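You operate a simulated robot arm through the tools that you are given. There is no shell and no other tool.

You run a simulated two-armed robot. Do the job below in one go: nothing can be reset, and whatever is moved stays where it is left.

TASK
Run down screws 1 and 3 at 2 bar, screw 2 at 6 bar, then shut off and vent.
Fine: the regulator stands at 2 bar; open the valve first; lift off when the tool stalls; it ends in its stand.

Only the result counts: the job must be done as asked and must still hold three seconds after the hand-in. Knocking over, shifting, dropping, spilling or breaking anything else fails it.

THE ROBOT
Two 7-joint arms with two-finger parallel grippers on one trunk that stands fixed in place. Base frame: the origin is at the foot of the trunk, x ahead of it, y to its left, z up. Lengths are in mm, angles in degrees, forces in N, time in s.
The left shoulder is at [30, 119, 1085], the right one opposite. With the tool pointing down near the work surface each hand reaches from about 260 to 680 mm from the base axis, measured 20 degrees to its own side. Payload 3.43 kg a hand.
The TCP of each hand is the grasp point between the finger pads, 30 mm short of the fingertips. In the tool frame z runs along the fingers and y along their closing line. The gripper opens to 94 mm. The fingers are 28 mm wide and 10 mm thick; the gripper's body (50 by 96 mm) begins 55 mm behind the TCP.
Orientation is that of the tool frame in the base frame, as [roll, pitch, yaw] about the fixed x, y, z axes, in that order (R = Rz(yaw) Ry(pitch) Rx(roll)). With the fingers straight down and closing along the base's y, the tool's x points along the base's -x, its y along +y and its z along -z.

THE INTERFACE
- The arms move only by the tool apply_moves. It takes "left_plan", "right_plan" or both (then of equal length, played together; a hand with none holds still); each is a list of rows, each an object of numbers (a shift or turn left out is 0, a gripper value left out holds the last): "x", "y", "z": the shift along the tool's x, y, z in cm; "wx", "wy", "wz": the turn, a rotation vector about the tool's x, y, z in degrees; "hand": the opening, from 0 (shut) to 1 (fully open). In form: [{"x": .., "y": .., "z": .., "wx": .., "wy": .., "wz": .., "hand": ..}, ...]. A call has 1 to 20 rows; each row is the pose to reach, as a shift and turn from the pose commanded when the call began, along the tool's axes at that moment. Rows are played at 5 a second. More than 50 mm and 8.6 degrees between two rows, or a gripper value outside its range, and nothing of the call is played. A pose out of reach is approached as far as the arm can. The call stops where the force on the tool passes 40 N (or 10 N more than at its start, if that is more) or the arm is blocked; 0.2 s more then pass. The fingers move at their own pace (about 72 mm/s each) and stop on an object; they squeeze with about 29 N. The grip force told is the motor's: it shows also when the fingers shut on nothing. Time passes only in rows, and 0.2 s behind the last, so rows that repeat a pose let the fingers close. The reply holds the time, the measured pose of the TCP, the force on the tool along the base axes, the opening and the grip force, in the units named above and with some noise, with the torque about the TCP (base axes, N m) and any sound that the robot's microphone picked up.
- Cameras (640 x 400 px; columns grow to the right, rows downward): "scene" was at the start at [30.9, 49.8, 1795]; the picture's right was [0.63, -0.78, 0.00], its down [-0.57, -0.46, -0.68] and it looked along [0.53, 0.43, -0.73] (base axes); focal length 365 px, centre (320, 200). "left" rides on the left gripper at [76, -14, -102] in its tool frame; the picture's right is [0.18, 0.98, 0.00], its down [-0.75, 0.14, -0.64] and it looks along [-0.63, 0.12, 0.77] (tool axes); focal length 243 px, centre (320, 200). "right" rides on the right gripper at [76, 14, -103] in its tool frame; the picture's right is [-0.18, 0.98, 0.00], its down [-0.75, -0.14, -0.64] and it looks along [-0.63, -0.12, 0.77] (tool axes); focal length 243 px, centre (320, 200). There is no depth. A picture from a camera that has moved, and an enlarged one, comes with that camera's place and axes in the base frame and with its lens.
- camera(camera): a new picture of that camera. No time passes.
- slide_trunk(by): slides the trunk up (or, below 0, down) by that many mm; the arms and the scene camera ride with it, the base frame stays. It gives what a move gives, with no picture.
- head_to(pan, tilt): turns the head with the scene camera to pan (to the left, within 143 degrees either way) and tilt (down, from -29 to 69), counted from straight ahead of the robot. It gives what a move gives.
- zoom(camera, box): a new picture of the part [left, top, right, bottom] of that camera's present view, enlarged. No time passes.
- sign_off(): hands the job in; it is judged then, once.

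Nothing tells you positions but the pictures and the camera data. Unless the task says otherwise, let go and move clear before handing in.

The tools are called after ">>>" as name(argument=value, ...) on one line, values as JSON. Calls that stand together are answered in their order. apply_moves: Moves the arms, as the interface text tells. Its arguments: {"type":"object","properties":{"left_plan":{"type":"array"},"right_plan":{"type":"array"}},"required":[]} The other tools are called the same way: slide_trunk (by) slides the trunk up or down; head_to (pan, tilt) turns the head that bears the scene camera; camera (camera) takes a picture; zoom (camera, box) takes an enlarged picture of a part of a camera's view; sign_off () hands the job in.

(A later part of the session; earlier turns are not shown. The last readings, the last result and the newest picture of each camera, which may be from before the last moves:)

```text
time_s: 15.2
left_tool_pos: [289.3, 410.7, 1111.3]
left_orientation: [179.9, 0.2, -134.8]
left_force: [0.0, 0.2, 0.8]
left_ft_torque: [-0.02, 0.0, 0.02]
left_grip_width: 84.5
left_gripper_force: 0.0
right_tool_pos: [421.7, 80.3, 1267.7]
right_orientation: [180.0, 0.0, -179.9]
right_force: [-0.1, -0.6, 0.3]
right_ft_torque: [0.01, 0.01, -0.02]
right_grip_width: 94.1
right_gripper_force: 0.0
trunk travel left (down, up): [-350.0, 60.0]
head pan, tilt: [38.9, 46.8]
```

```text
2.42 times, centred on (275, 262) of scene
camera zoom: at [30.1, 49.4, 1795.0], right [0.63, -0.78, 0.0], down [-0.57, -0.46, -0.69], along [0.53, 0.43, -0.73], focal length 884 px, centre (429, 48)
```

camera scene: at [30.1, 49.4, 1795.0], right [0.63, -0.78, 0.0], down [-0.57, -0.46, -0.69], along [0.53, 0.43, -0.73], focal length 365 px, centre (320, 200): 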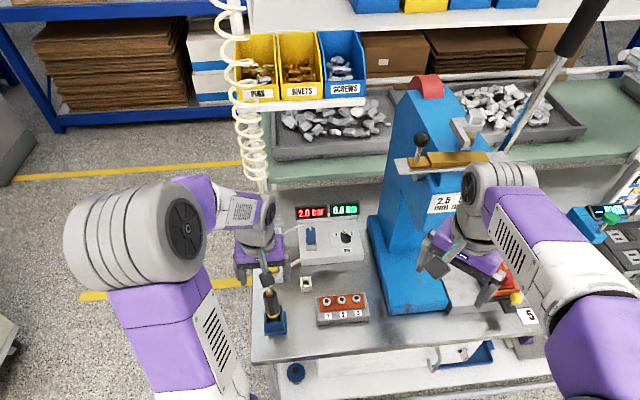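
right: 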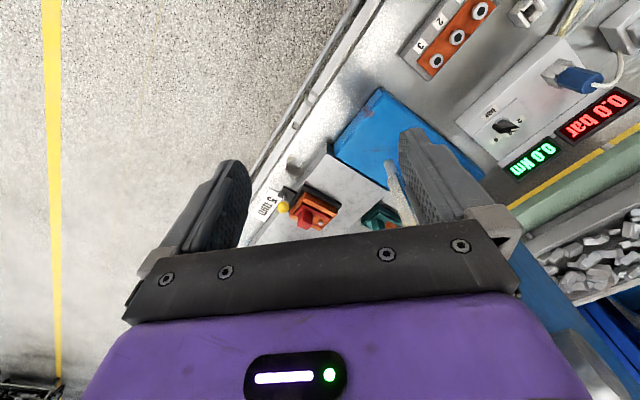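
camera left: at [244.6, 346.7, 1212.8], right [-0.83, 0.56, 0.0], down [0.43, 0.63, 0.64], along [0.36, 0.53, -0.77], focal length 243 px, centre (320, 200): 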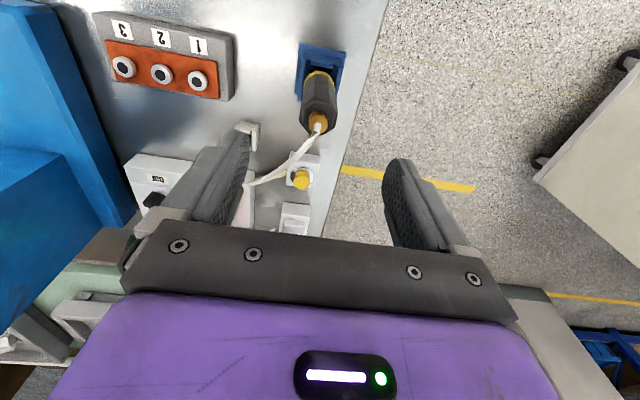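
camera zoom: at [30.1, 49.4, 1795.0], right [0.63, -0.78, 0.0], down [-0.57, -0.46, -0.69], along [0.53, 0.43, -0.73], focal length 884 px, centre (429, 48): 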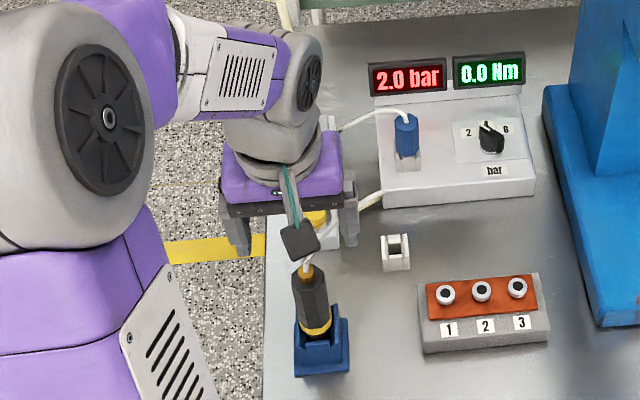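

The cap lines up within about 1 mm of the grasp axis. I'm descending around the body with the fingers open.

>>> apply_moves(left_plan=[{"y": -0.1, "z": 3}, {"y": -0.1, "z": 6}, {"y": -0.1, "z": 9}, {"y": -0.1, "z": 11.6}, {"y": -0.1, "z": 11.6}])

>>> camera(camera="left")

>>> zoom(camera="scene", box=[220, 200, 330, 345])

```text
time_s: 16.4
left_tool_pos: [287.4, 410.6, 995.2]
left_orientation: [180.0, -0.1, -134.8]
left_force: [0.1, -0.1, 0.1]
left_ft_torque: [0.0, 0.0, 0.02]
left_grip_width: 84.6
left_gripper_force: 0.0
right_tool_pos: [420.9, 79.8, 1266.9]
right_orientation: [-179.9, 0.0, 180.0]
right_force: [-0.1, 0.1, -0.4]
right_ft_torque: [-0.04, -0.02, 0.0]
right_grip_width: 94.3
right_gripper_force: 0.0
trunk travel left (down, up): [-350.0, 60.0]
head pan, tilt: [38.9, 46.8]
```

```text
taken
camera left: at [243.1, 346.3, 1096.5], right [-0.83, 0.56, 0.0], down [0.43, 0.63, 0.64], along [0.36, 0.53, -0.77], focal length 243 px, centre (320, 200)
```

left: 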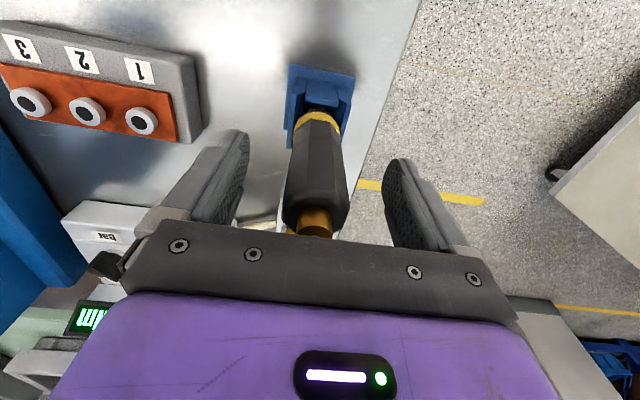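

```text
2.76 times, centred on (275, 272) of scene
camera zoom: at [30.4, 49.5, 1795.0], right [0.63, -0.78, 0.0], down [-0.57, -0.46, -0.69], along [0.53, 0.43, -0.73], focal length 1006 px, centre (444, 0)
```

zoom: 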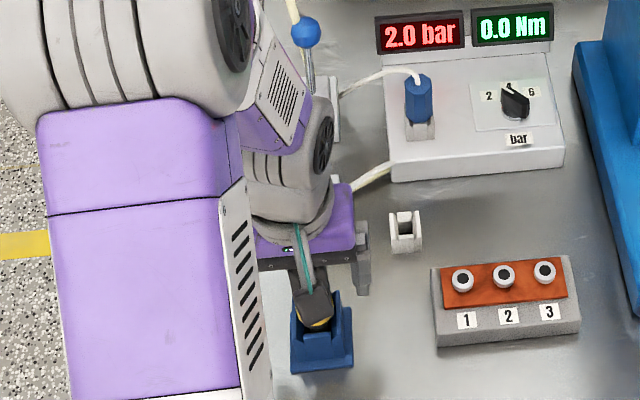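

>>> apply_moves(left_plan=[{"y": -0.15, "z": 0.5}, {"y": -0.15, "z": 0.5, "hand": 0.3}, {"y": -0.15, "z": 0.5, "hand": 0.2}, {"y": -0.15, "z": 0.5, "hand": 0.2}, {"y": -0.15, "z": 0.5, "hand": 0.2}])

>>> camera(camera="left")

```text
time_s: 17.6
left_tool_pos: [288.4, 408.2, 989.3]
left_orientation: [-179.9, 0.0, -134.9]
left_force: [0.3, -0.1, -0.6]
left_ft_torque: [0.01, -0.01, 0.0]
left_grip_width: 31.4
left_gripper_force: 29.1
right_tool_pos: [422.1, 80.3, 1267.7]
right_orientation: [180.0, -0.1, 180.0]
right_force: [-0.6, 0.6, 0.1]
right_ft_torque: [0.05, 0.0, -0.02]
right_grip_width: 94.0
right_gripper_force: 0.0
trunk travel left (down, up): [-350.0, 60.0]
head pan, tilt: [38.9, 46.8]
```

```text
taken
camera left: at [244.9, 345.1, 1091.4], right [-0.83, 0.56, 0.0], down [0.43, 0.63, 0.64], along [0.36, 0.53, -0.77], focal length 243 px, centre (320, 200)
```

left: 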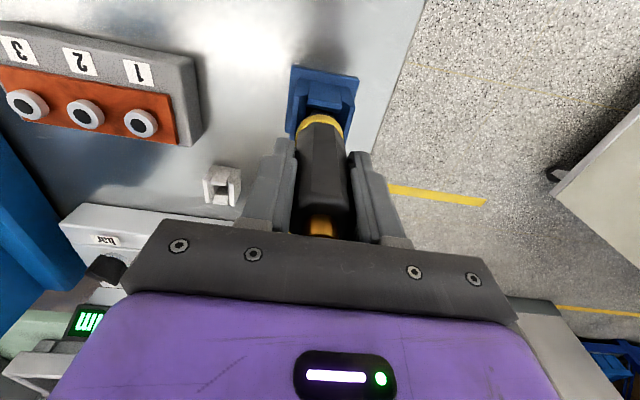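

The body is gripped at 31 mm. I'll lift straight up out of the stand.

>>> apply_moves(left_plan=[{"hand": 0.0}, {"z": -1}, {"z": -3}, {"z": -6}, {"z": -9}, {"z": -12}, {"z": -12}])

>>> camera(camera="left")

>>> camera(camera="scene")

```text
time_s: 19.2
left_tool_pos: [289.5, 407.8, 1107.3]
left_orientation: [180.0, 0.1, -134.8]
left_force: [-0.2, -0.4, -4.0]
left_ft_torque: [0.0, 0.01, -0.01]
left_grip_width: 31.2
left_gripper_force: 29.2
right_tool_pos: [422.0, 80.4, 1267.7]
right_orientation: [180.0, 0.0, 179.9]
right_force: [0.2, -0.2, -0.1]
right_ft_torque: [0.0, 0.01, 0.03]
right_grip_width: 94.0
right_gripper_force: 0.0
trunk travel left (down, up): [-350.0, 60.0]
head pan, tilt: [38.9, 46.8]
```

```text
taken
camera left: at [245.9, 343.2, 1210.1], right [-0.83, 0.56, 0.0], down [0.43, 0.63, 0.64], along [0.36, 0.53, -0.77], focal length 243 px, centre (320, 200)
```

left: 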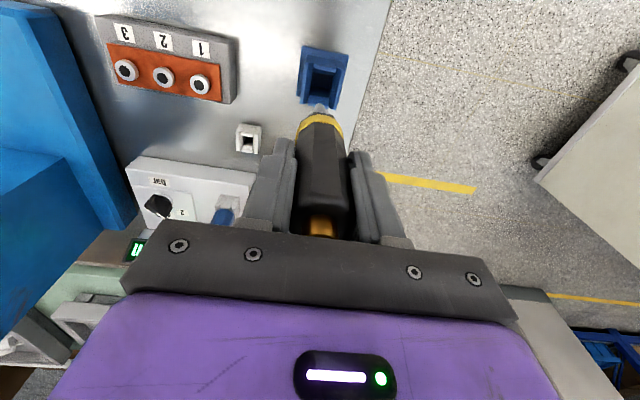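

```text
taken
camera scene: at [31.7, 50.4, 1794.9], right [0.63, -0.78, 0.0], down [-0.57, -0.46, -0.68], along [0.53, 0.43, -0.73], focal length 365 px, centre (320, 200)
```

scene: 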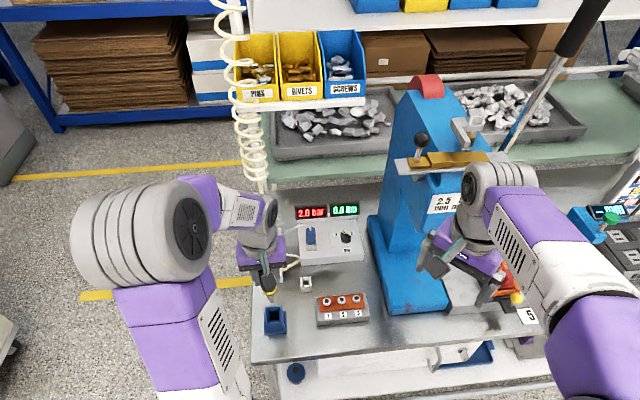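

>>> zoom(camera="left", box=[280, 40, 370, 140])

>>> zoom(camera="scene", box=[230, 220, 330, 345])

>>> zoom(camera="right", box=[380, 0, 640, 160])

```text
4.00 times, centred on (325, 90) of left
camera zoom: at [245.9, 343.2, 1210.1], right [-0.83, 0.56, 0.0], down [0.43, 0.63, 0.64], along [0.36, 0.53, -0.77], focal length 970 px, centre (300, 640)
```

zoom: 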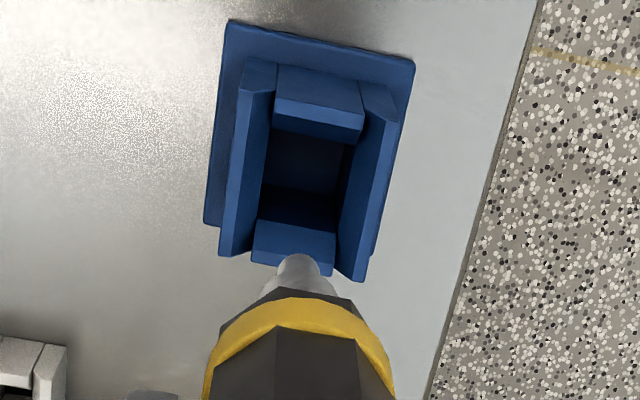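

```text
3.20 times, centred on (280, 282) of scene
camera zoom: at [31.7, 50.4, 1794.9], right [0.63, -0.78, 0.0], down [-0.57, -0.46, -0.68], along [0.53, 0.43, -0.73], focal length 1167 px, centre (448, -64)
```

zoom: 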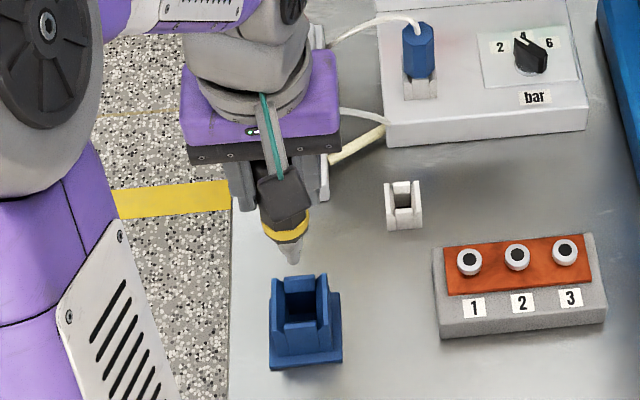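

```text
2.46 times, centred on (510, 80) of right
camera zoom: at [347.1, 95.5, 1368.8], right [0.18, 0.98, 0.0], down [0.75, -0.14, 0.64], along [0.63, -0.12, -0.77], focal length 597 px, centre (-148, 495)
```

zoom: 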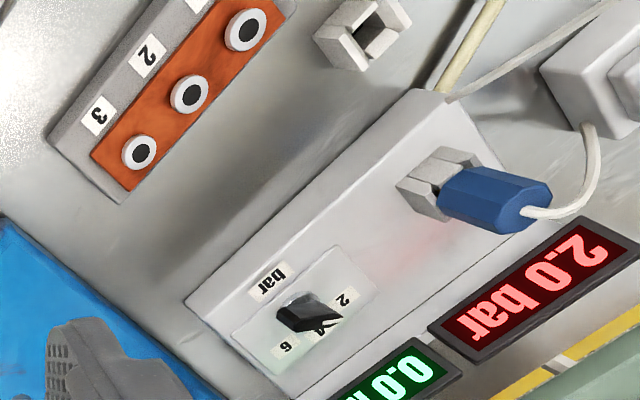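

The tool is free of the stand, about 4 N, with a conical nose. The screws are at about 1 (409, 327.5), 2 (437, 299) and 3 (465.5, 270), with tops at z ≈ 903. I'm moving above screw 1.

>>> apply_moves(left_plan=[{"x": -0.45, "y": -2.36, "z": 0}, {"x": -0.9, "y": -4.72, "z": 0}, {"x": -1.35, "y": -7.08, "z": 0}, {"x": -1.79, "y": -9.45, "z": 0}, {"x": -2.24, "y": -11.8, "z": 0.5}, {"x": -2.69, "y": -14.17, "z": 1.0}, {"x": -2.69, "y": -14.17, "z": 1.0}])

>>> camera(camera="left")

>>> camera(camera="scene")

>>> camera(camera="right")

```text
time_s: 20.8
left_tool_pos: [410.0, 328.6, 1099.6]
left_orientation: [-180.0, 0.0, -134.9]
left_force: [0.4, 0.3, -2.7]
left_ft_torque: [-0.01, 0.02, -0.01]
left_grip_width: 31.3
left_gripper_force: 29.2
right_tool_pos: [421.8, 80.7, 1265.9]
right_orientation: [180.0, 0.0, -180.0]
right_force: [0.3, 0.4, -0.5]
right_ft_torque: [-0.03, 0.03, -0.03]
right_grip_width: 94.1
right_gripper_force: 0.0
trunk travel left (down, up): [-350.0, 60.0]
head pan, tilt: [38.9, 46.8]
```

```text
taken
camera left: at [365.5, 263.9, 1202.5], right [-0.83, 0.56, 0.0], down [0.43, 0.63, 0.64], along [0.36, 0.53, -0.77], focal length 243 px, centre (320, 200)
```

left: 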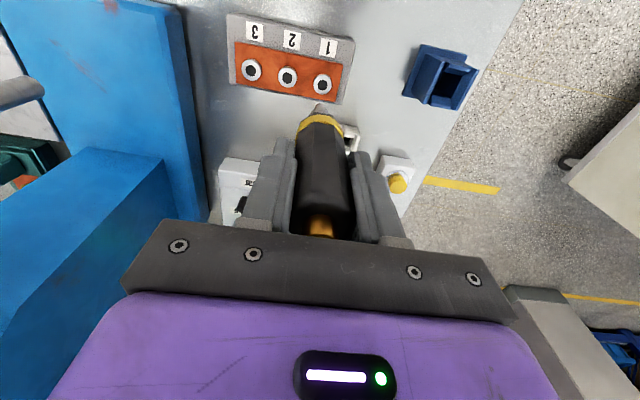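

```text
taken
camera scene: at [30.3, 50.4, 1795.0], right [0.63, -0.78, 0.0], down [-0.57, -0.46, -0.69], along [0.53, 0.43, -0.73], focal length 365 px, centre (320, 200)
```

scene: 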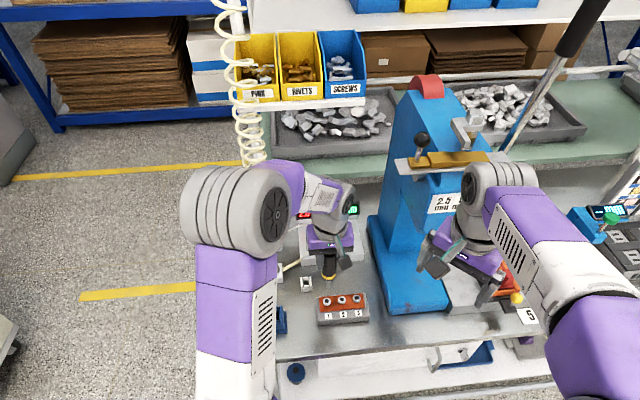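

```text
taken
camera right: at [346.0, 95.5, 1369.2], right [0.18, 0.98, 0.0], down [0.75, -0.14, 0.64], along [0.63, -0.12, -0.77], focal length 243 px, centre (320, 200)
```

right: 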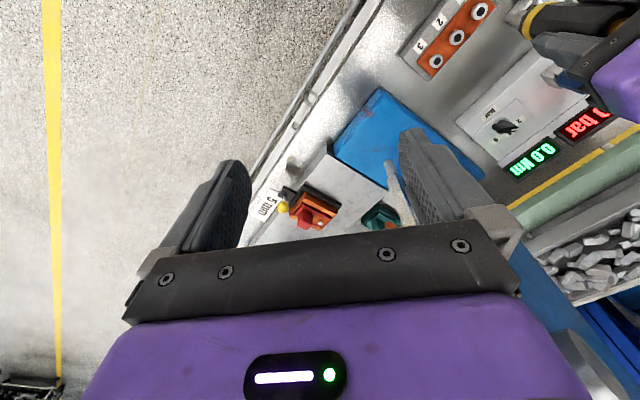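

>>> zoom(camera="left", box=[270, 40, 370, 140])

>>> zoom(camera="scene", box=[280, 220, 380, 330])

>>> zoom(camera="right", box=[400, 0, 640, 150])

```text
4.00 times, centred on (320, 90) of left
camera zoom: at [365.5, 263.9, 1202.5], right [-0.83, 0.56, 0.0], down [0.43, 0.63, 0.64], along [0.36, 0.53, -0.77], focal length 970 px, centre (320, 640)
```

zoom: 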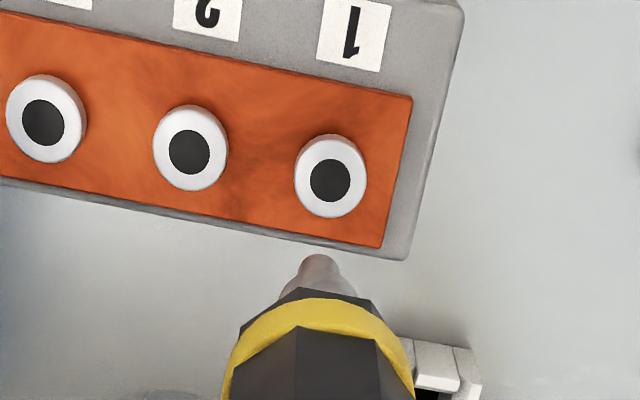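

```text
3.64 times, centred on (330, 275) of scene
camera zoom: at [30.3, 50.4, 1795.0], right [0.63, -0.78, 0.0], down [-0.57, -0.46, -0.69], along [0.53, 0.43, -0.73], focal length 1326 px, centre (284, -73)
```

zoom: 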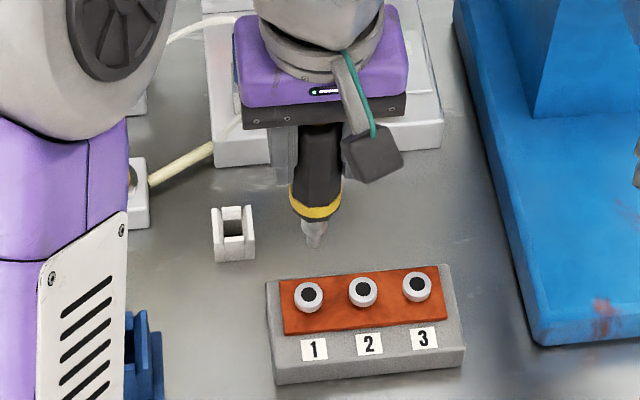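

```text
2.67 times, centred on (520, 75) of right
camera zoom: at [346.0, 95.5, 1369.2], right [0.18, 0.98, 0.0], down [0.75, -0.14, 0.64], along [0.63, -0.12, -0.77], focal length 647 px, centre (-213, 533)
```

zoom: 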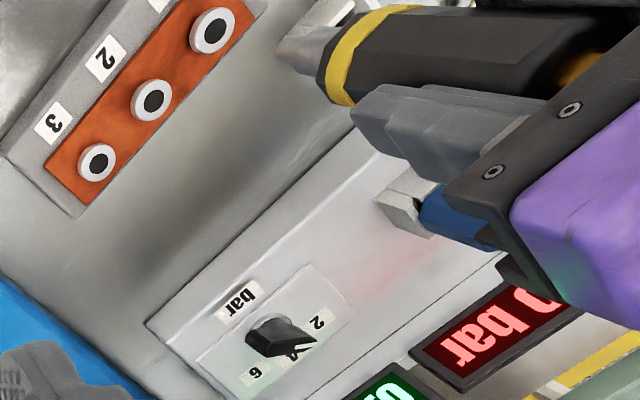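

The tip needs about 3 mm sideways to be over screw 1. I'll correct that and descend to about 10 mm above the head.

>>> apply_moves(left_plan=[{"x": 0.05, "y": 0.28, "z": 1.5}, {"x": 0.05, "y": 0.28, "z": 3.5}, {"x": 0.05, "y": 0.28, "z": 5.5}, {"x": 0.05, "y": 0.28, "z": 6.2}, {"x": 0.05, "y": 0.28, "z": 6.2}])

>>> zoom(camera="left", box=[270, 40, 370, 140])

>>> zoom(camera="scene", box=[280, 220, 380, 330])

>>> zoom(camera="right", box=[400, 0, 560, 100])

```text
time_s: 22.0
left_tool_pos: [407.1, 327.9, 1035.4]
left_orientation: [180.0, -0.1, -134.9]
left_force: [-0.7, 0.3, -2.2]
left_ft_torque: [0.0, -0.04, 0.02]
left_grip_width: 31.0
left_gripper_force: 28.6
right_tool_pos: [422.5, 79.9, 1265.9]
right_orientation: [-180.0, 0.0, -180.0]
right_force: [-1.0, -0.5, 0.2]
right_ft_torque: [-0.01, -0.02, 0.0]
right_grip_width: 93.8
right_gripper_force: 0.0
trunk travel left (down, up): [-350.0, 60.0]
head pan, tilt: [38.9, 46.8]
```

```text
4.00 times, centred on (320, 90) of left
camera zoom: at [363.8, 264.5, 1138.2], right [-0.83, 0.56, 0.0], down [0.43, 0.63, 0.64], along [0.36, 0.53, -0.77], focal length 970 px, centre (320, 640)
```

zoom: 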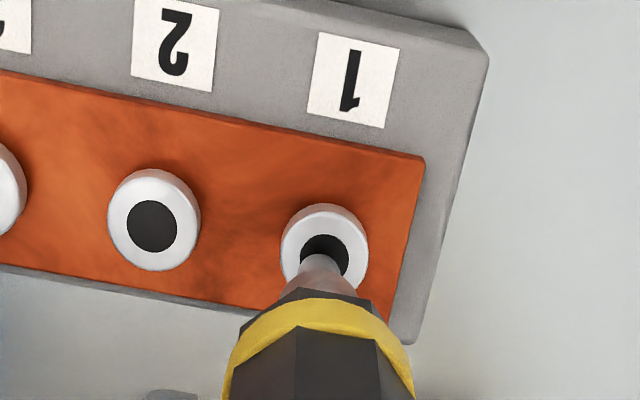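

```text
3.64 times, centred on (330, 275) of scene
camera zoom: at [31.3, 50.0, 1795.0], right [0.63, -0.78, 0.0], down [-0.57, -0.46, -0.68], along [0.53, 0.43, -0.73], focal length 1326 px, centre (284, -73)
```

zoom: 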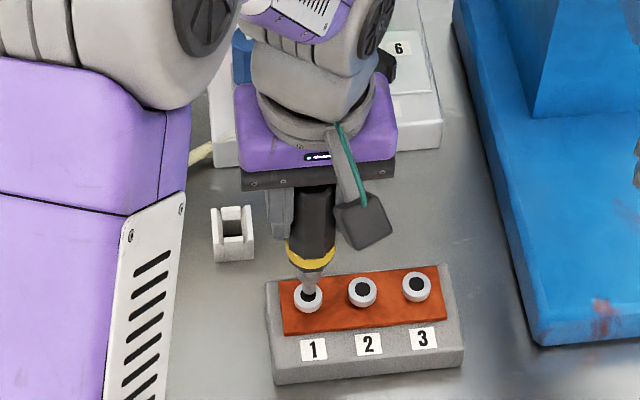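

```text
4.00 times, centred on (480, 50) of right
camera zoom: at [346.7, 95.2, 1369.0], right [0.18, 0.98, 0.0], down [0.75, -0.14, 0.64], along [0.63, -0.12, -0.77], focal length 970 px, centre (-320, 800)
```

zoom: 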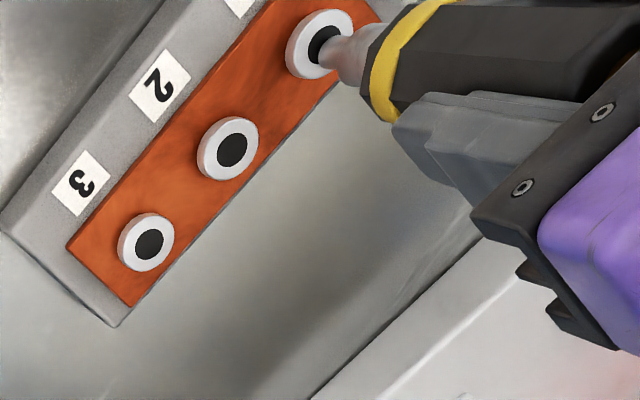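

The tip is within about 1 mm of screw 1's socket. I'll lower it gently in small steps and watch force and sound.

>>> apply_moves(left_plan=[{"y": 0.03, "z": 0.3}, {"y": 0.03, "z": 0.5}, {"y": 0.03, "z": 0.7}, {"y": 0.03, "z": 0.9}])

>>> zoom(camera="left", box=[270, 40, 370, 140])

>>> zoom(camera="scene", box=[280, 190, 380, 330])

```text
time_s: 23.0
left_tool_pos: [406.9, 331.1, 1029.9]
left_orientation: [180.0, 0.1, -134.9]
left_force: [-1.2, 0.5, 4.8]
left_ft_torque: [0.08, 0.16, 0.04]
left_grip_width: 31.1
left_gripper_force: 28.8
right_tool_pos: [421.4, 80.3, 1267.5]
right_orientation: [-180.0, 0.0, -180.0]
right_force: [-0.4, -0.6, 0.3]
right_ft_torque: [-0.01, 0.01, 0.01]
right_grip_width: 93.9
right_gripper_force: 0.0
trunk travel left (down, up): [-350.0, 60.0]
head pan, tilt: [38.9, 46.8]
```

```text
4.00 times, centred on (320, 90) of left
camera zoom: at [363.1, 266.1, 1131.3], right [-0.83, 0.56, 0.0], down [0.43, 0.63, 0.64], along [0.36, 0.53, -0.77], focal length 970 px, centre (320, 640)
```

zoom: 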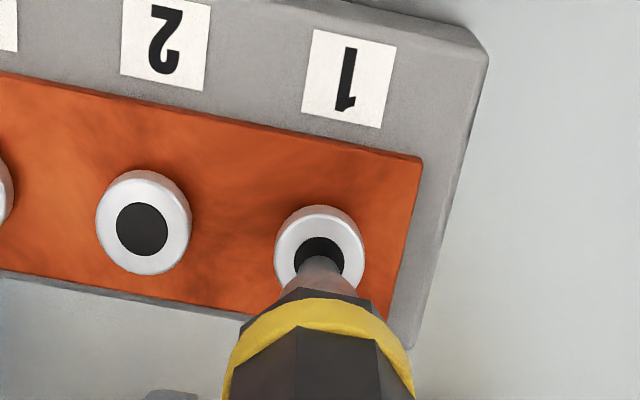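

```text
2.86 times, centred on (330, 260) of scene
camera zoom: at [30.1, 49.5, 1795.1], right [0.63, -0.78, 0.0], down [-0.57, -0.46, -0.69], along [0.53, 0.43, -0.73], focal length 1042 px, centre (291, 29)
```

zoom: 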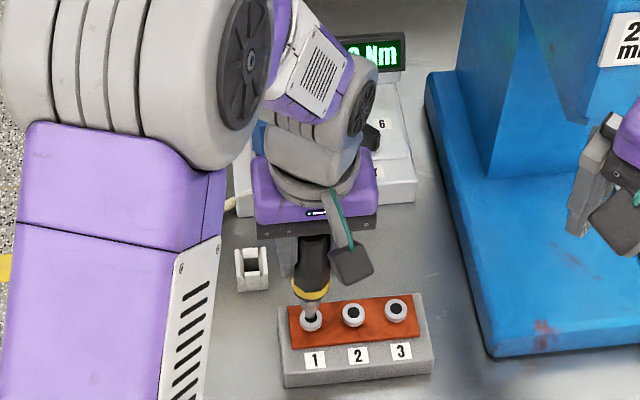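

The tip has touched screw 1's head at about 9 N. I'll press further to start the tool, then follow the screw down.

>>> apply_moves(left_plan=[{"z": 0.1}, {"z": 0.2}, {"z": 0.3}, {"z": 0.3}])

>>> zoom(camera="left", box=[270, 40, 370, 140])

>>> zoom(camera="right", box=[400, 0, 640, 180])

```text
time_s: 23.9
left_tool_pos: [408.5, 330.5, 1028.4]
left_orientation: [-179.8, 0.3, -134.8]
left_force: [-8.9, -1.2, 23.9]
left_ft_torque: [-0.19, 1.08, 0.06]
left_grip_width: 31.2
left_gripper_force: 29.0
right_tool_pos: [418.7, 78.5, 1267.3]
right_orientation: [180.0, 0.1, -180.0]
right_force: [-0.6, 0.2, 0.0]
right_ft_torque: [-0.01, 0.01, -0.05]
right_grip_width: 93.6
right_gripper_force: 0.0
trunk travel left (down, up): [-350.0, 60.0]
head pan, tilt: [38.9, 46.8]
stopped in row 4 (left hand): the force on the tool passed its limit at 41 N (the readings are from after the stop); the commanded pose is now the measured one
```

```text
4.00 times, centred on (320, 90) of left
camera zoom: at [362.8, 266.0, 1130.9], right [-0.83, 0.56, 0.0], down [0.43, 0.63, 0.65], along [0.37, 0.53, -0.76], focal length 970 px, centre (320, 640)
```

zoom: 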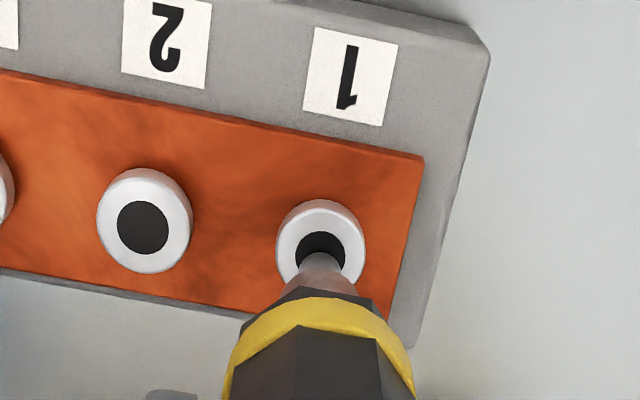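

```text
2.22 times, centred on (520, 90) of right
camera zoom: at [344.7, 94.1, 1369.5], right [0.18, 0.98, 0.0], down [0.75, -0.14, 0.64], along [0.63, -0.12, -0.77], focal length 539 px, centre (-124, 444)
```

zoom: 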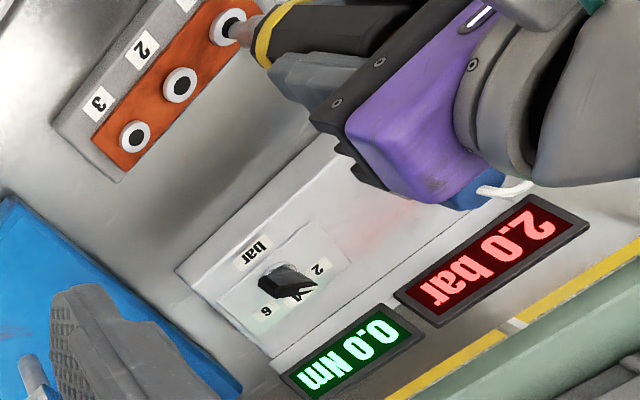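

The tool didn't start: from the rim geometry, the tip is about 3 mm too far from the operator and is resting on the screw's rim. I'll lift, shift it and look again.

>>> apply_moves(left_plan=[{"z": -0.5}, {"z": -1.0}, {"x": 0.3, "z": -1.0}, {"x": 0.3, "z": -1.0}])

>>> zoom(camera="left", box=[290, 70, 350, 120])

>>> zoom(camera="scene", box=[305, 275, 365, 325])

>>> zoom(camera="right", box=[430, 0, 530, 70])

```text
time_s: 24.9
left_tool_pos: [407.4, 330.3, 1037.2]
left_orientation: [-179.8, 0.4, -134.8]
left_force: [0.2, -0.6, -3.3]
left_ft_torque: [0.03, -0.02, 0.02]
left_grip_width: 31.2
left_gripper_force: 29.1
right_tool_pos: [422.9, 81.3, 1268.1]
right_orientation: [180.0, 0.0, 180.0]
right_force: [0.3, 0.2, -0.4]
right_ft_torque: [0.0, 0.02, 0.01]
right_grip_width: 94.0
right_gripper_force: 0.1
trunk travel left (down, up): [-350.0, 60.0]
head pan, tilt: [38.9, 46.8]
```

```text
8.00 times, centred on (320, 95) of left
camera zoom: at [361.9, 264.9, 1139.3], right [-0.83, 0.56, 0.0], down [0.43, 0.63, 0.65], along [0.37, 0.53, -0.76], focal length 1941 px, centre (320, 1040)
```

zoom: 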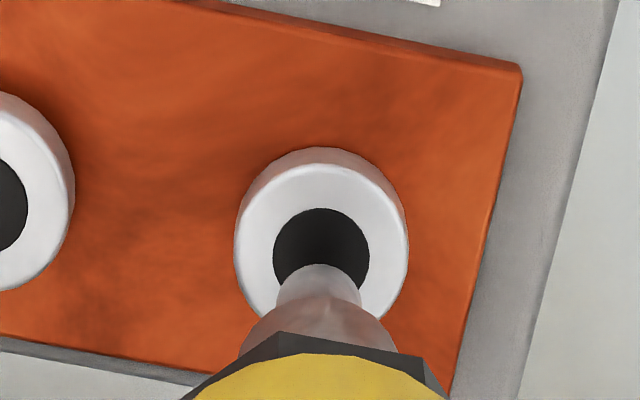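

```text
8.00 times, centred on (335, 300) of scene
camera zoom: at [30.6, 49.8, 1794.9], right [0.63, -0.78, 0.0], down [-0.57, -0.46, -0.69], along [0.53, 0.43, -0.73], focal length 2917 px, centre (200, -600)
```

zoom: 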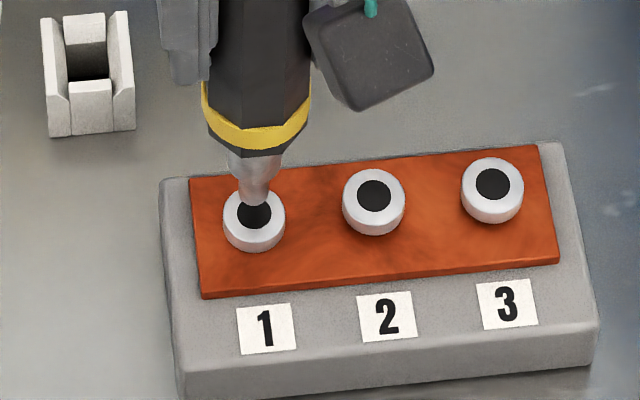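

```text
5.71 times, centred on (480, 35) of right
camera zoom: at [346.2, 95.1, 1369.1], right [0.18, 0.98, 0.0], down [0.75, -0.14, 0.64], along [0.63, -0.12, -0.77], focal length 1386 px, centre (-594, 1143)
```

zoom: 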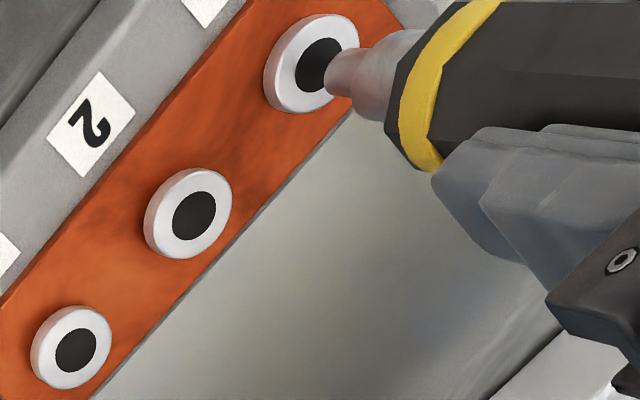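

Now the zooms are sharp: the tip still needs about 2 mm more toward the operator, and sideways it is right. I'll shift it 2 mm, go to about 3 mm above the head and check.

>>> apply_moves(left_plan=[{"x": 0.2}, {"x": 0.2, "z": 0.3}, {"x": 0.2, "z": 0.55}, {"x": 0.2, "z": 0.55}])

>>> zoom(camera="left", box=[290, 70, 350, 120])

>>> zoom(camera="scene", box=[305, 275, 365, 325])

>>> zoom(camera="right", box=[450, 0, 510, 40])

```text
time_s: 25.9
left_tool_pos: [405.6, 327.8, 1031.3]
left_orientation: [-179.8, 0.4, -134.9]
left_force: [-0.4, -0.2, -2.6]
left_ft_torque: [0.0, -0.02, -0.01]
left_grip_width: 31.1
left_gripper_force: 28.9
right_tool_pos: [421.5, 81.0, 1266.6]
right_orientation: [179.9, 0.1, -180.0]
right_force: [0.0, 0.9, -0.1]
right_ft_torque: [0.02, 0.03, -0.01]
right_grip_width: 94.1
right_gripper_force: 0.0
trunk travel left (down, up): [-350.0, 60.0]
head pan, tilt: [38.9, 46.8]
```

```text
8.00 times, centred on (320, 95) of left
camera zoom: at [361.0, 263.5, 1133.3], right [-0.83, 0.56, 0.0], down [0.43, 0.63, 0.65], along [0.37, 0.53, -0.76], focal length 1941 px, centre (320, 1040)
```

zoom: 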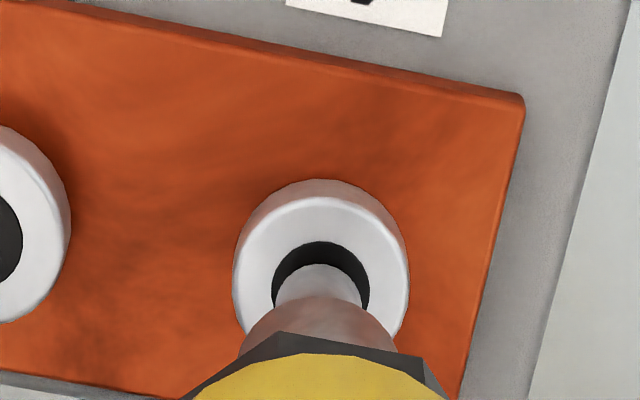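

```text
8.00 times, centred on (335, 300) of scene
camera zoom: at [31.0, 50.0, 1795.0], right [0.63, -0.78, 0.0], down [-0.57, -0.46, -0.68], along [0.53, 0.43, -0.73], focal length 2917 px, centre (200, -600)
```

zoom: 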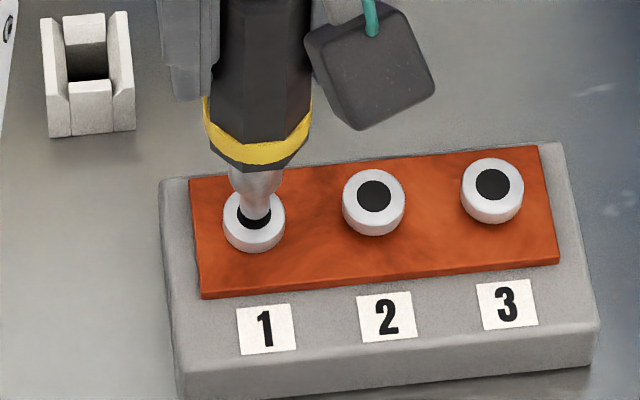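

```text
10.00 times, centred on (480, 20) of right
camera zoom: at [346.5, 95.2, 1369.0], right [0.18, 0.98, 0.0], down [0.75, -0.14, 0.64], along [0.63, -0.12, -0.77], focal length 2426 px, centre (-1280, 2000)
```

zoom: 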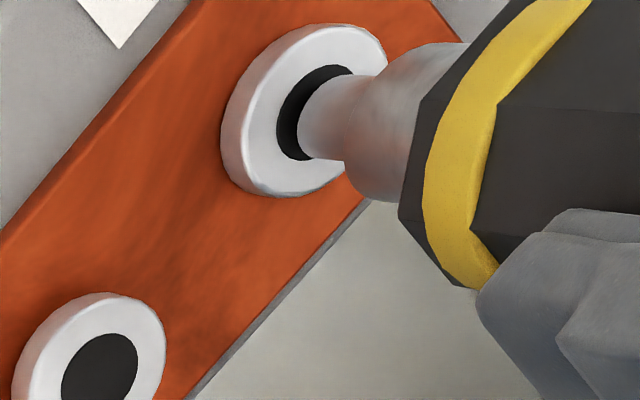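

The tip is now centred over the socket from both views. I'm descending slowly into screw 1.

>>> apply_moves(left_plan=[{"x": 0.05, "z": 0.1}, {"x": 0.05, "z": 0.2}, {"x": 0.05, "z": 0.3}, {"x": 0.05, "z": 0.4}, {"x": 0.05, "z": 0.5}, {"x": 0.05, "z": 0.6}])

>>> zoom(camera="left", box=[290, 70, 350, 120])

>>> zoom(camera="right", box=[400, 0, 640, 180])

```text
time_s: 27.3
left_tool_pos: [404.1, 326.9, 1028.5]
left_orientation: [-179.8, 0.6, -134.9]
left_force: [-3.2, 3.8, 37.3]
left_ft_torque: [0.43, 0.45, 0.0]
left_grip_width: 31.3
left_gripper_force: 28.7
right_tool_pos: [418.2, 78.9, 1268.5]
right_orientation: [179.9, 0.1, -180.0]
right_force: [-0.7, -0.5, 0.1]
right_ft_torque: [0.01, 0.0, 0.02]
right_grip_width: 93.8
right_gripper_force: 0.0
trunk travel left (down, up): [-350.0, 60.0]
head pan, tilt: [38.9, 46.8]
```

```text
8.00 times, centred on (320, 95) of left
camera zoom: at [358.9, 262.7, 1130.4], right [-0.83, 0.56, -0.01], down [0.42, 0.63, 0.65], along [0.37, 0.53, -0.76], focal length 1941 px, centre (320, 1040)
```

zoom: 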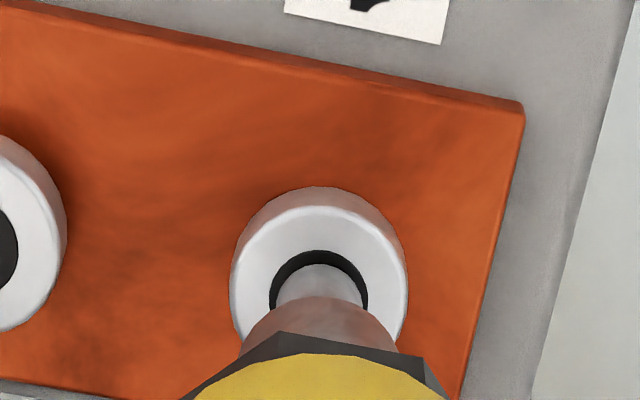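

```text
2.22 times, centred on (520, 90) of right
camera zoom: at [343.6, 93.7, 1370.3], right [0.18, 0.98, 0.0], down [0.75, -0.14, 0.64], along [0.63, -0.12, -0.77], focal length 539 px, centre (-124, 444)
```

zoom: 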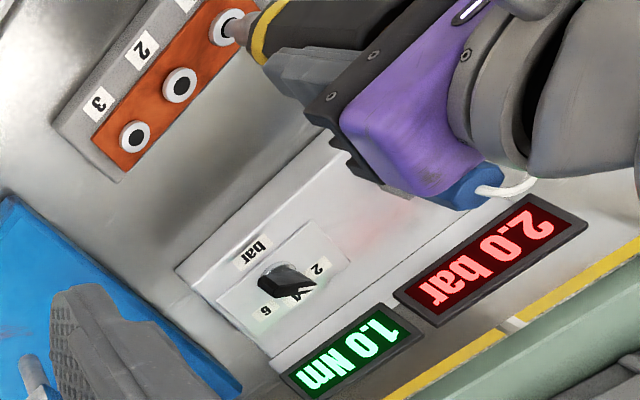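

The torque display now reads 1.0 Nm, so the tool is running on screw 1. I'll hold the pressure and watch for the stall.

>>> apply_moves(left_plan=[{"z": 0.0}, {"z": 0.0}])

>>> zoom(camera="right", box=[400, 0, 640, 180])

>>> zoom(camera="left", box=[290, 70, 350, 120])

```text
time_s: 27.9
left_tool_pos: [403.7, 327.8, 1028.6]
left_orientation: [-179.7, 0.8, -134.8]
left_force: [-0.3, 6.1, 42.6]
left_ft_torque: [0.67, 0.19, 0.02]
left_grip_width: 31.1
left_gripper_force: 28.4
right_tool_pos: [419.7, 78.4, 1267.8]
right_orientation: [180.0, 0.1, -179.9]
right_force: [-0.2, 0.9, 0.0]
right_ft_torque: [0.02, -0.02, 0.02]
right_grip_width: 94.1
right_gripper_force: 0.1
trunk travel left (down, up): [-350.0, 60.0]
head pan, tilt: [38.9, 46.8]
```

```text
2.22 times, centred on (520, 90) of right
camera zoom: at [343.6, 93.7, 1370.1], right [0.18, 0.98, 0.0], down [0.75, -0.14, 0.64], along [0.63, -0.12, -0.77], focal length 539 px, centre (-124, 444)
```

zoom: 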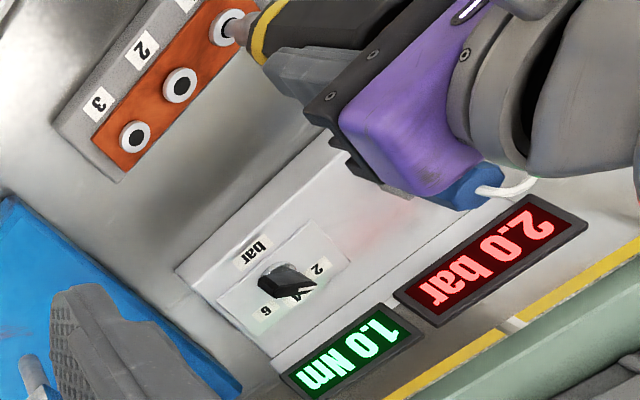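

```text
8.00 times, centred on (320, 95) of left
camera zoom: at [358.8, 262.5, 1129.9], right [-0.83, 0.56, -0.01], down [0.42, 0.63, 0.65], along [0.37, 0.53, -0.76], focal length 1941 px, centre (320, 1040)
```

zoom: 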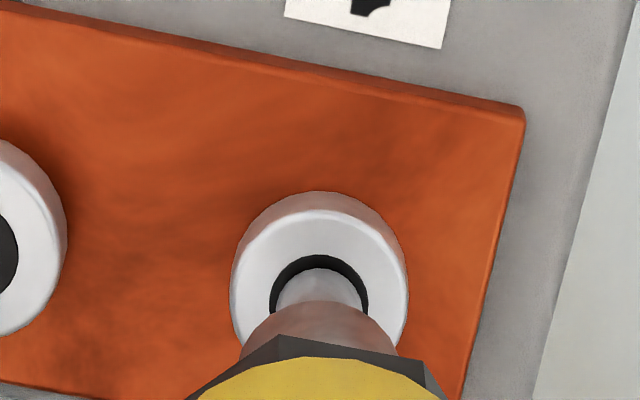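

The torque is steady at 1.0 Nm at 2 bar, which looks like the stall. I'll lift off and inspect screw 1.

>>> apply_moves(left_plan=[{"z": -0.5}, {"z": -1.5}, {"z": -3.0}, {"z": -4.5}, {"z": -4.5}])

>>> zoom(camera="left", box=[220, 20, 380, 130])

>>> zoom(camera="scene", box=[305, 275, 365, 325])

>>> zoom(camera="right", box=[400, 0, 640, 180])

```text
time_s: 29.1
left_tool_pos: [405.2, 327.7, 1070.4]
left_orientation: [-180.0, 0.3, -134.9]
left_force: [0.8, -0.9, -2.9]
left_ft_torque: [0.02, 0.04, -0.02]
left_grip_width: 31.3
left_gripper_force: 28.8
right_tool_pos: [422.2, 81.7, 1267.4]
right_orientation: [-179.9, 0.0, -180.0]
right_force: [0.5, 0.3, -0.6]
right_ft_torque: [-0.03, 0.01, 0.0]
right_grip_width: 93.7
right_gripper_force: 0.0
trunk travel left (down, up): [-350.0, 60.0]
head pan, tilt: [38.9, 46.8]
```

```text
3.64 times, centred on (300, 75) of left
camera zoom: at [360.7, 263.4, 1172.4], right [-0.83, 0.56, 0.0], down [0.43, 0.63, 0.65], along [0.37, 0.53, -0.76], focal length 882 px, centre (393, 654)
```

zoom: 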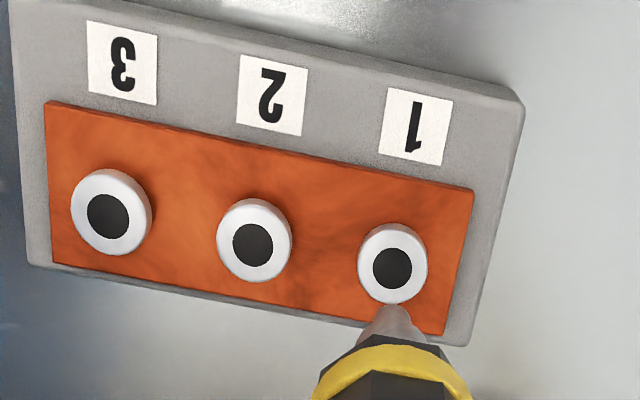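

```text
8.00 times, centred on (335, 300) of scene
camera zoom: at [31.6, 50.2, 1794.9], right [0.63, -0.78, 0.0], down [-0.57, -0.46, -0.68], along [0.53, 0.43, -0.73], focal length 2917 px, centre (200, -600)
```

zoom: 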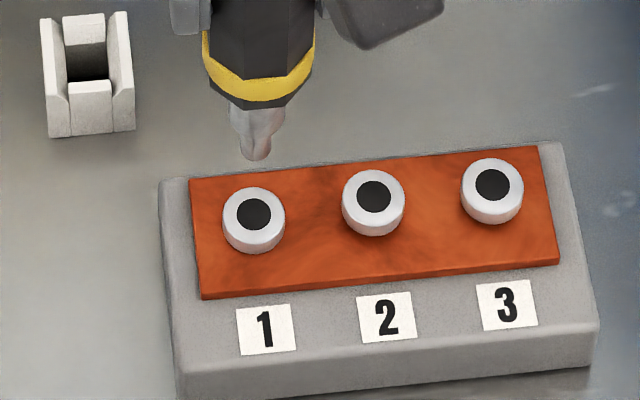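

```text
2.22 times, centred on (520, 90) of right
camera zoom: at [346.9, 95.4, 1368.9], right [0.18, 0.98, 0.0], down [0.75, -0.14, 0.64], along [0.63, -0.12, -0.77], focal length 539 px, centre (-124, 444)
```

zoom: 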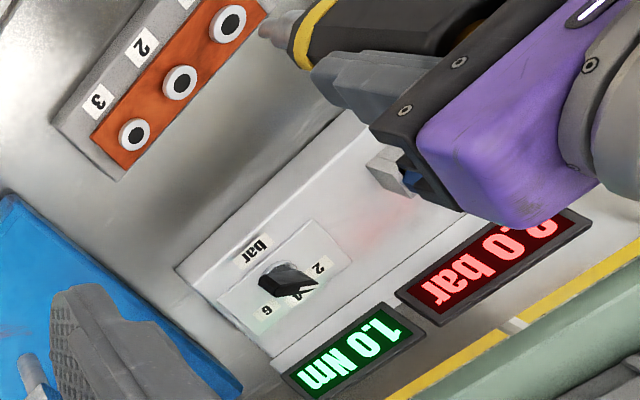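

The display keeps 1.0 Nm after lift-off. I'll look closely at the heads to see whether screw 1 now sits lower than 2 and 3.

>>> zoom(camera="scene", box=[318, 288, 362, 314])

>>> zoom(camera="left", box=[230, 55, 350, 115])

>>> zoom(camera="right", box=[420, 0, 510, 70])

```text
14.55 times, centred on (340, 301) of scene
camera zoom: at [31.6, 50.2, 1794.9], right [0.63, -0.78, 0.0], down [-0.57, -0.46, -0.68], along [0.53, 0.43, -0.73], focal length 5304 px, centre (29, -1269)
```

zoom: 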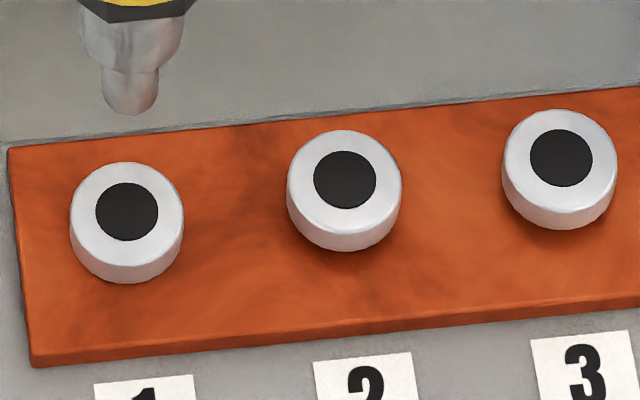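

```text
5.33 times, centred on (290, 85) of left
camera zoom: at [360.7, 263.4, 1172.4], right [-0.83, 0.56, 0.0], down [0.43, 0.63, 0.65], along [0.37, 0.53, -0.76], focal length 1294 px, centre (480, 813)
```

zoom: 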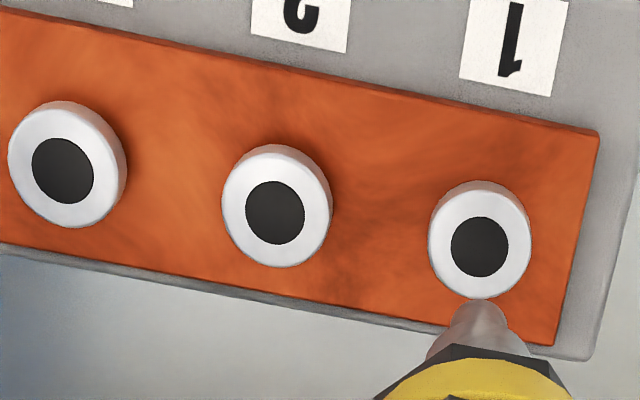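

```text
5.71 times, centred on (465, 35) of right
camera zoom: at [346.9, 95.4, 1368.9], right [0.18, 0.98, 0.0], down [0.75, -0.14, 0.64], along [0.63, -0.12, -0.77], focal length 1386 px, centre (-509, 1143)
```

zoom: 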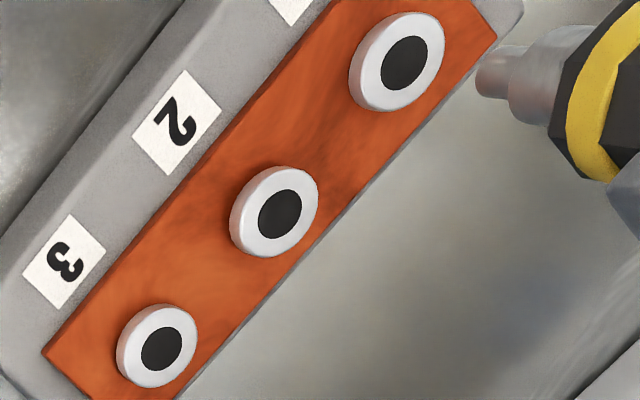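

Screw 1's head now sits about 2.7 mm lower than heads 2 and 3, so it has been run down. Next is screw 3, about 80 mm along the block.

>>> apply_moves(left_plan=[{"y": -2}, {"y": -4}, {"y": -6}, {"y": -8.03}, {"y": -8.03, "z": 1.5}, {"y": -8.03, "z": 3.0}, {"y": -8.03, "z": 3.5}, {"y": -8.03, "z": 3.5}])

>>> zoom(camera="left", box=[290, 70, 350, 120])

>>> zoom(camera="scene", box=[318, 284, 372, 316])

>>> zoom(camera="right", box=[400, 0, 520, 90])

```text
time_s: 30.9
left_tool_pos: [460.6, 269.0, 1034.1]
left_orientation: [-180.0, 0.3, -134.9]
left_force: [0.6, 0.3, -2.9]
left_ft_torque: [0.0, -0.01, 0.03]
left_grip_width: 31.3
left_gripper_force: 28.8
right_tool_pos: [421.5, 80.3, 1267.0]
right_orientation: [180.0, 0.0, 180.0]
right_force: [-0.1, 0.0, 0.6]
right_ft_torque: [0.01, 0.02, 0.0]
right_grip_width: 93.8
right_gripper_force: 0.1
trunk travel left (down, up): [-350.0, 60.0]
head pan, tilt: [38.9, 46.8]
```

```text
8.00 times, centred on (320, 95) of left
camera zoom: at [417.1, 205.6, 1136.8], right [-0.83, 0.56, 0.0], down [0.43, 0.63, 0.65], along [0.37, 0.53, -0.76], focal length 1941 px, centre (320, 1040)
```

zoom: 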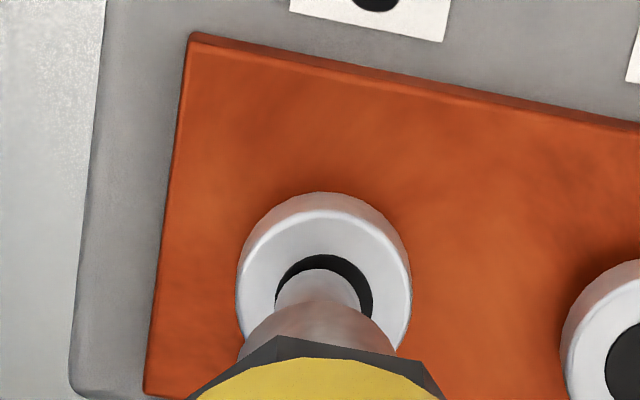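

```text
11.85 times, centred on (345, 300) of scene
camera zoom: at [31.2, 50.0, 1795.0], right [0.63, -0.78, 0.0], down [-0.57, -0.46, -0.68], along [0.53, 0.43, -0.73], focal length 4322 px, centre (24, -985)
```

zoom: 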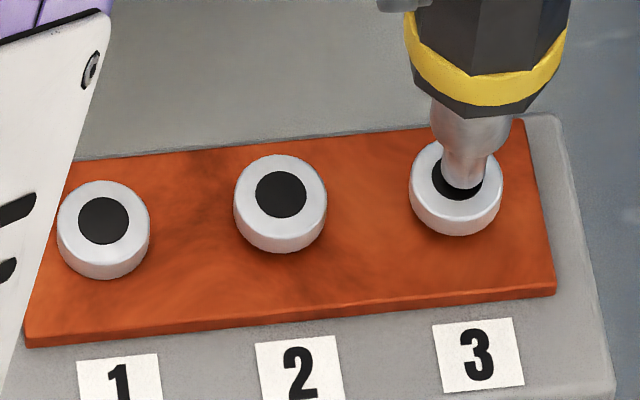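

```text
4.44 times, centred on (460, 45) of right
camera zoom: at [346.7, 95.2, 1369.0], right [0.18, 0.98, 0.0], down [0.75, -0.14, 0.64], along [0.63, -0.12, -0.77], focal length 1078 px, centre (-302, 889)
```

zoom: 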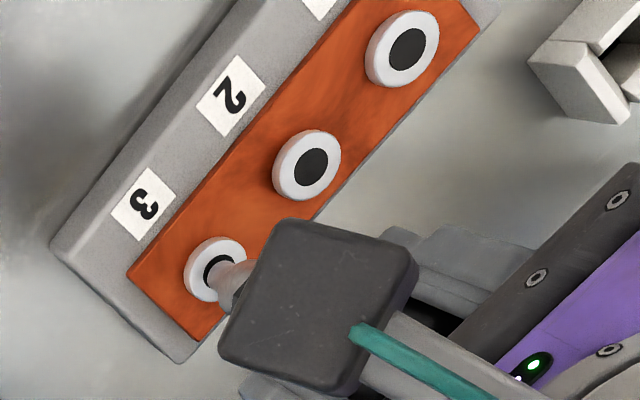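

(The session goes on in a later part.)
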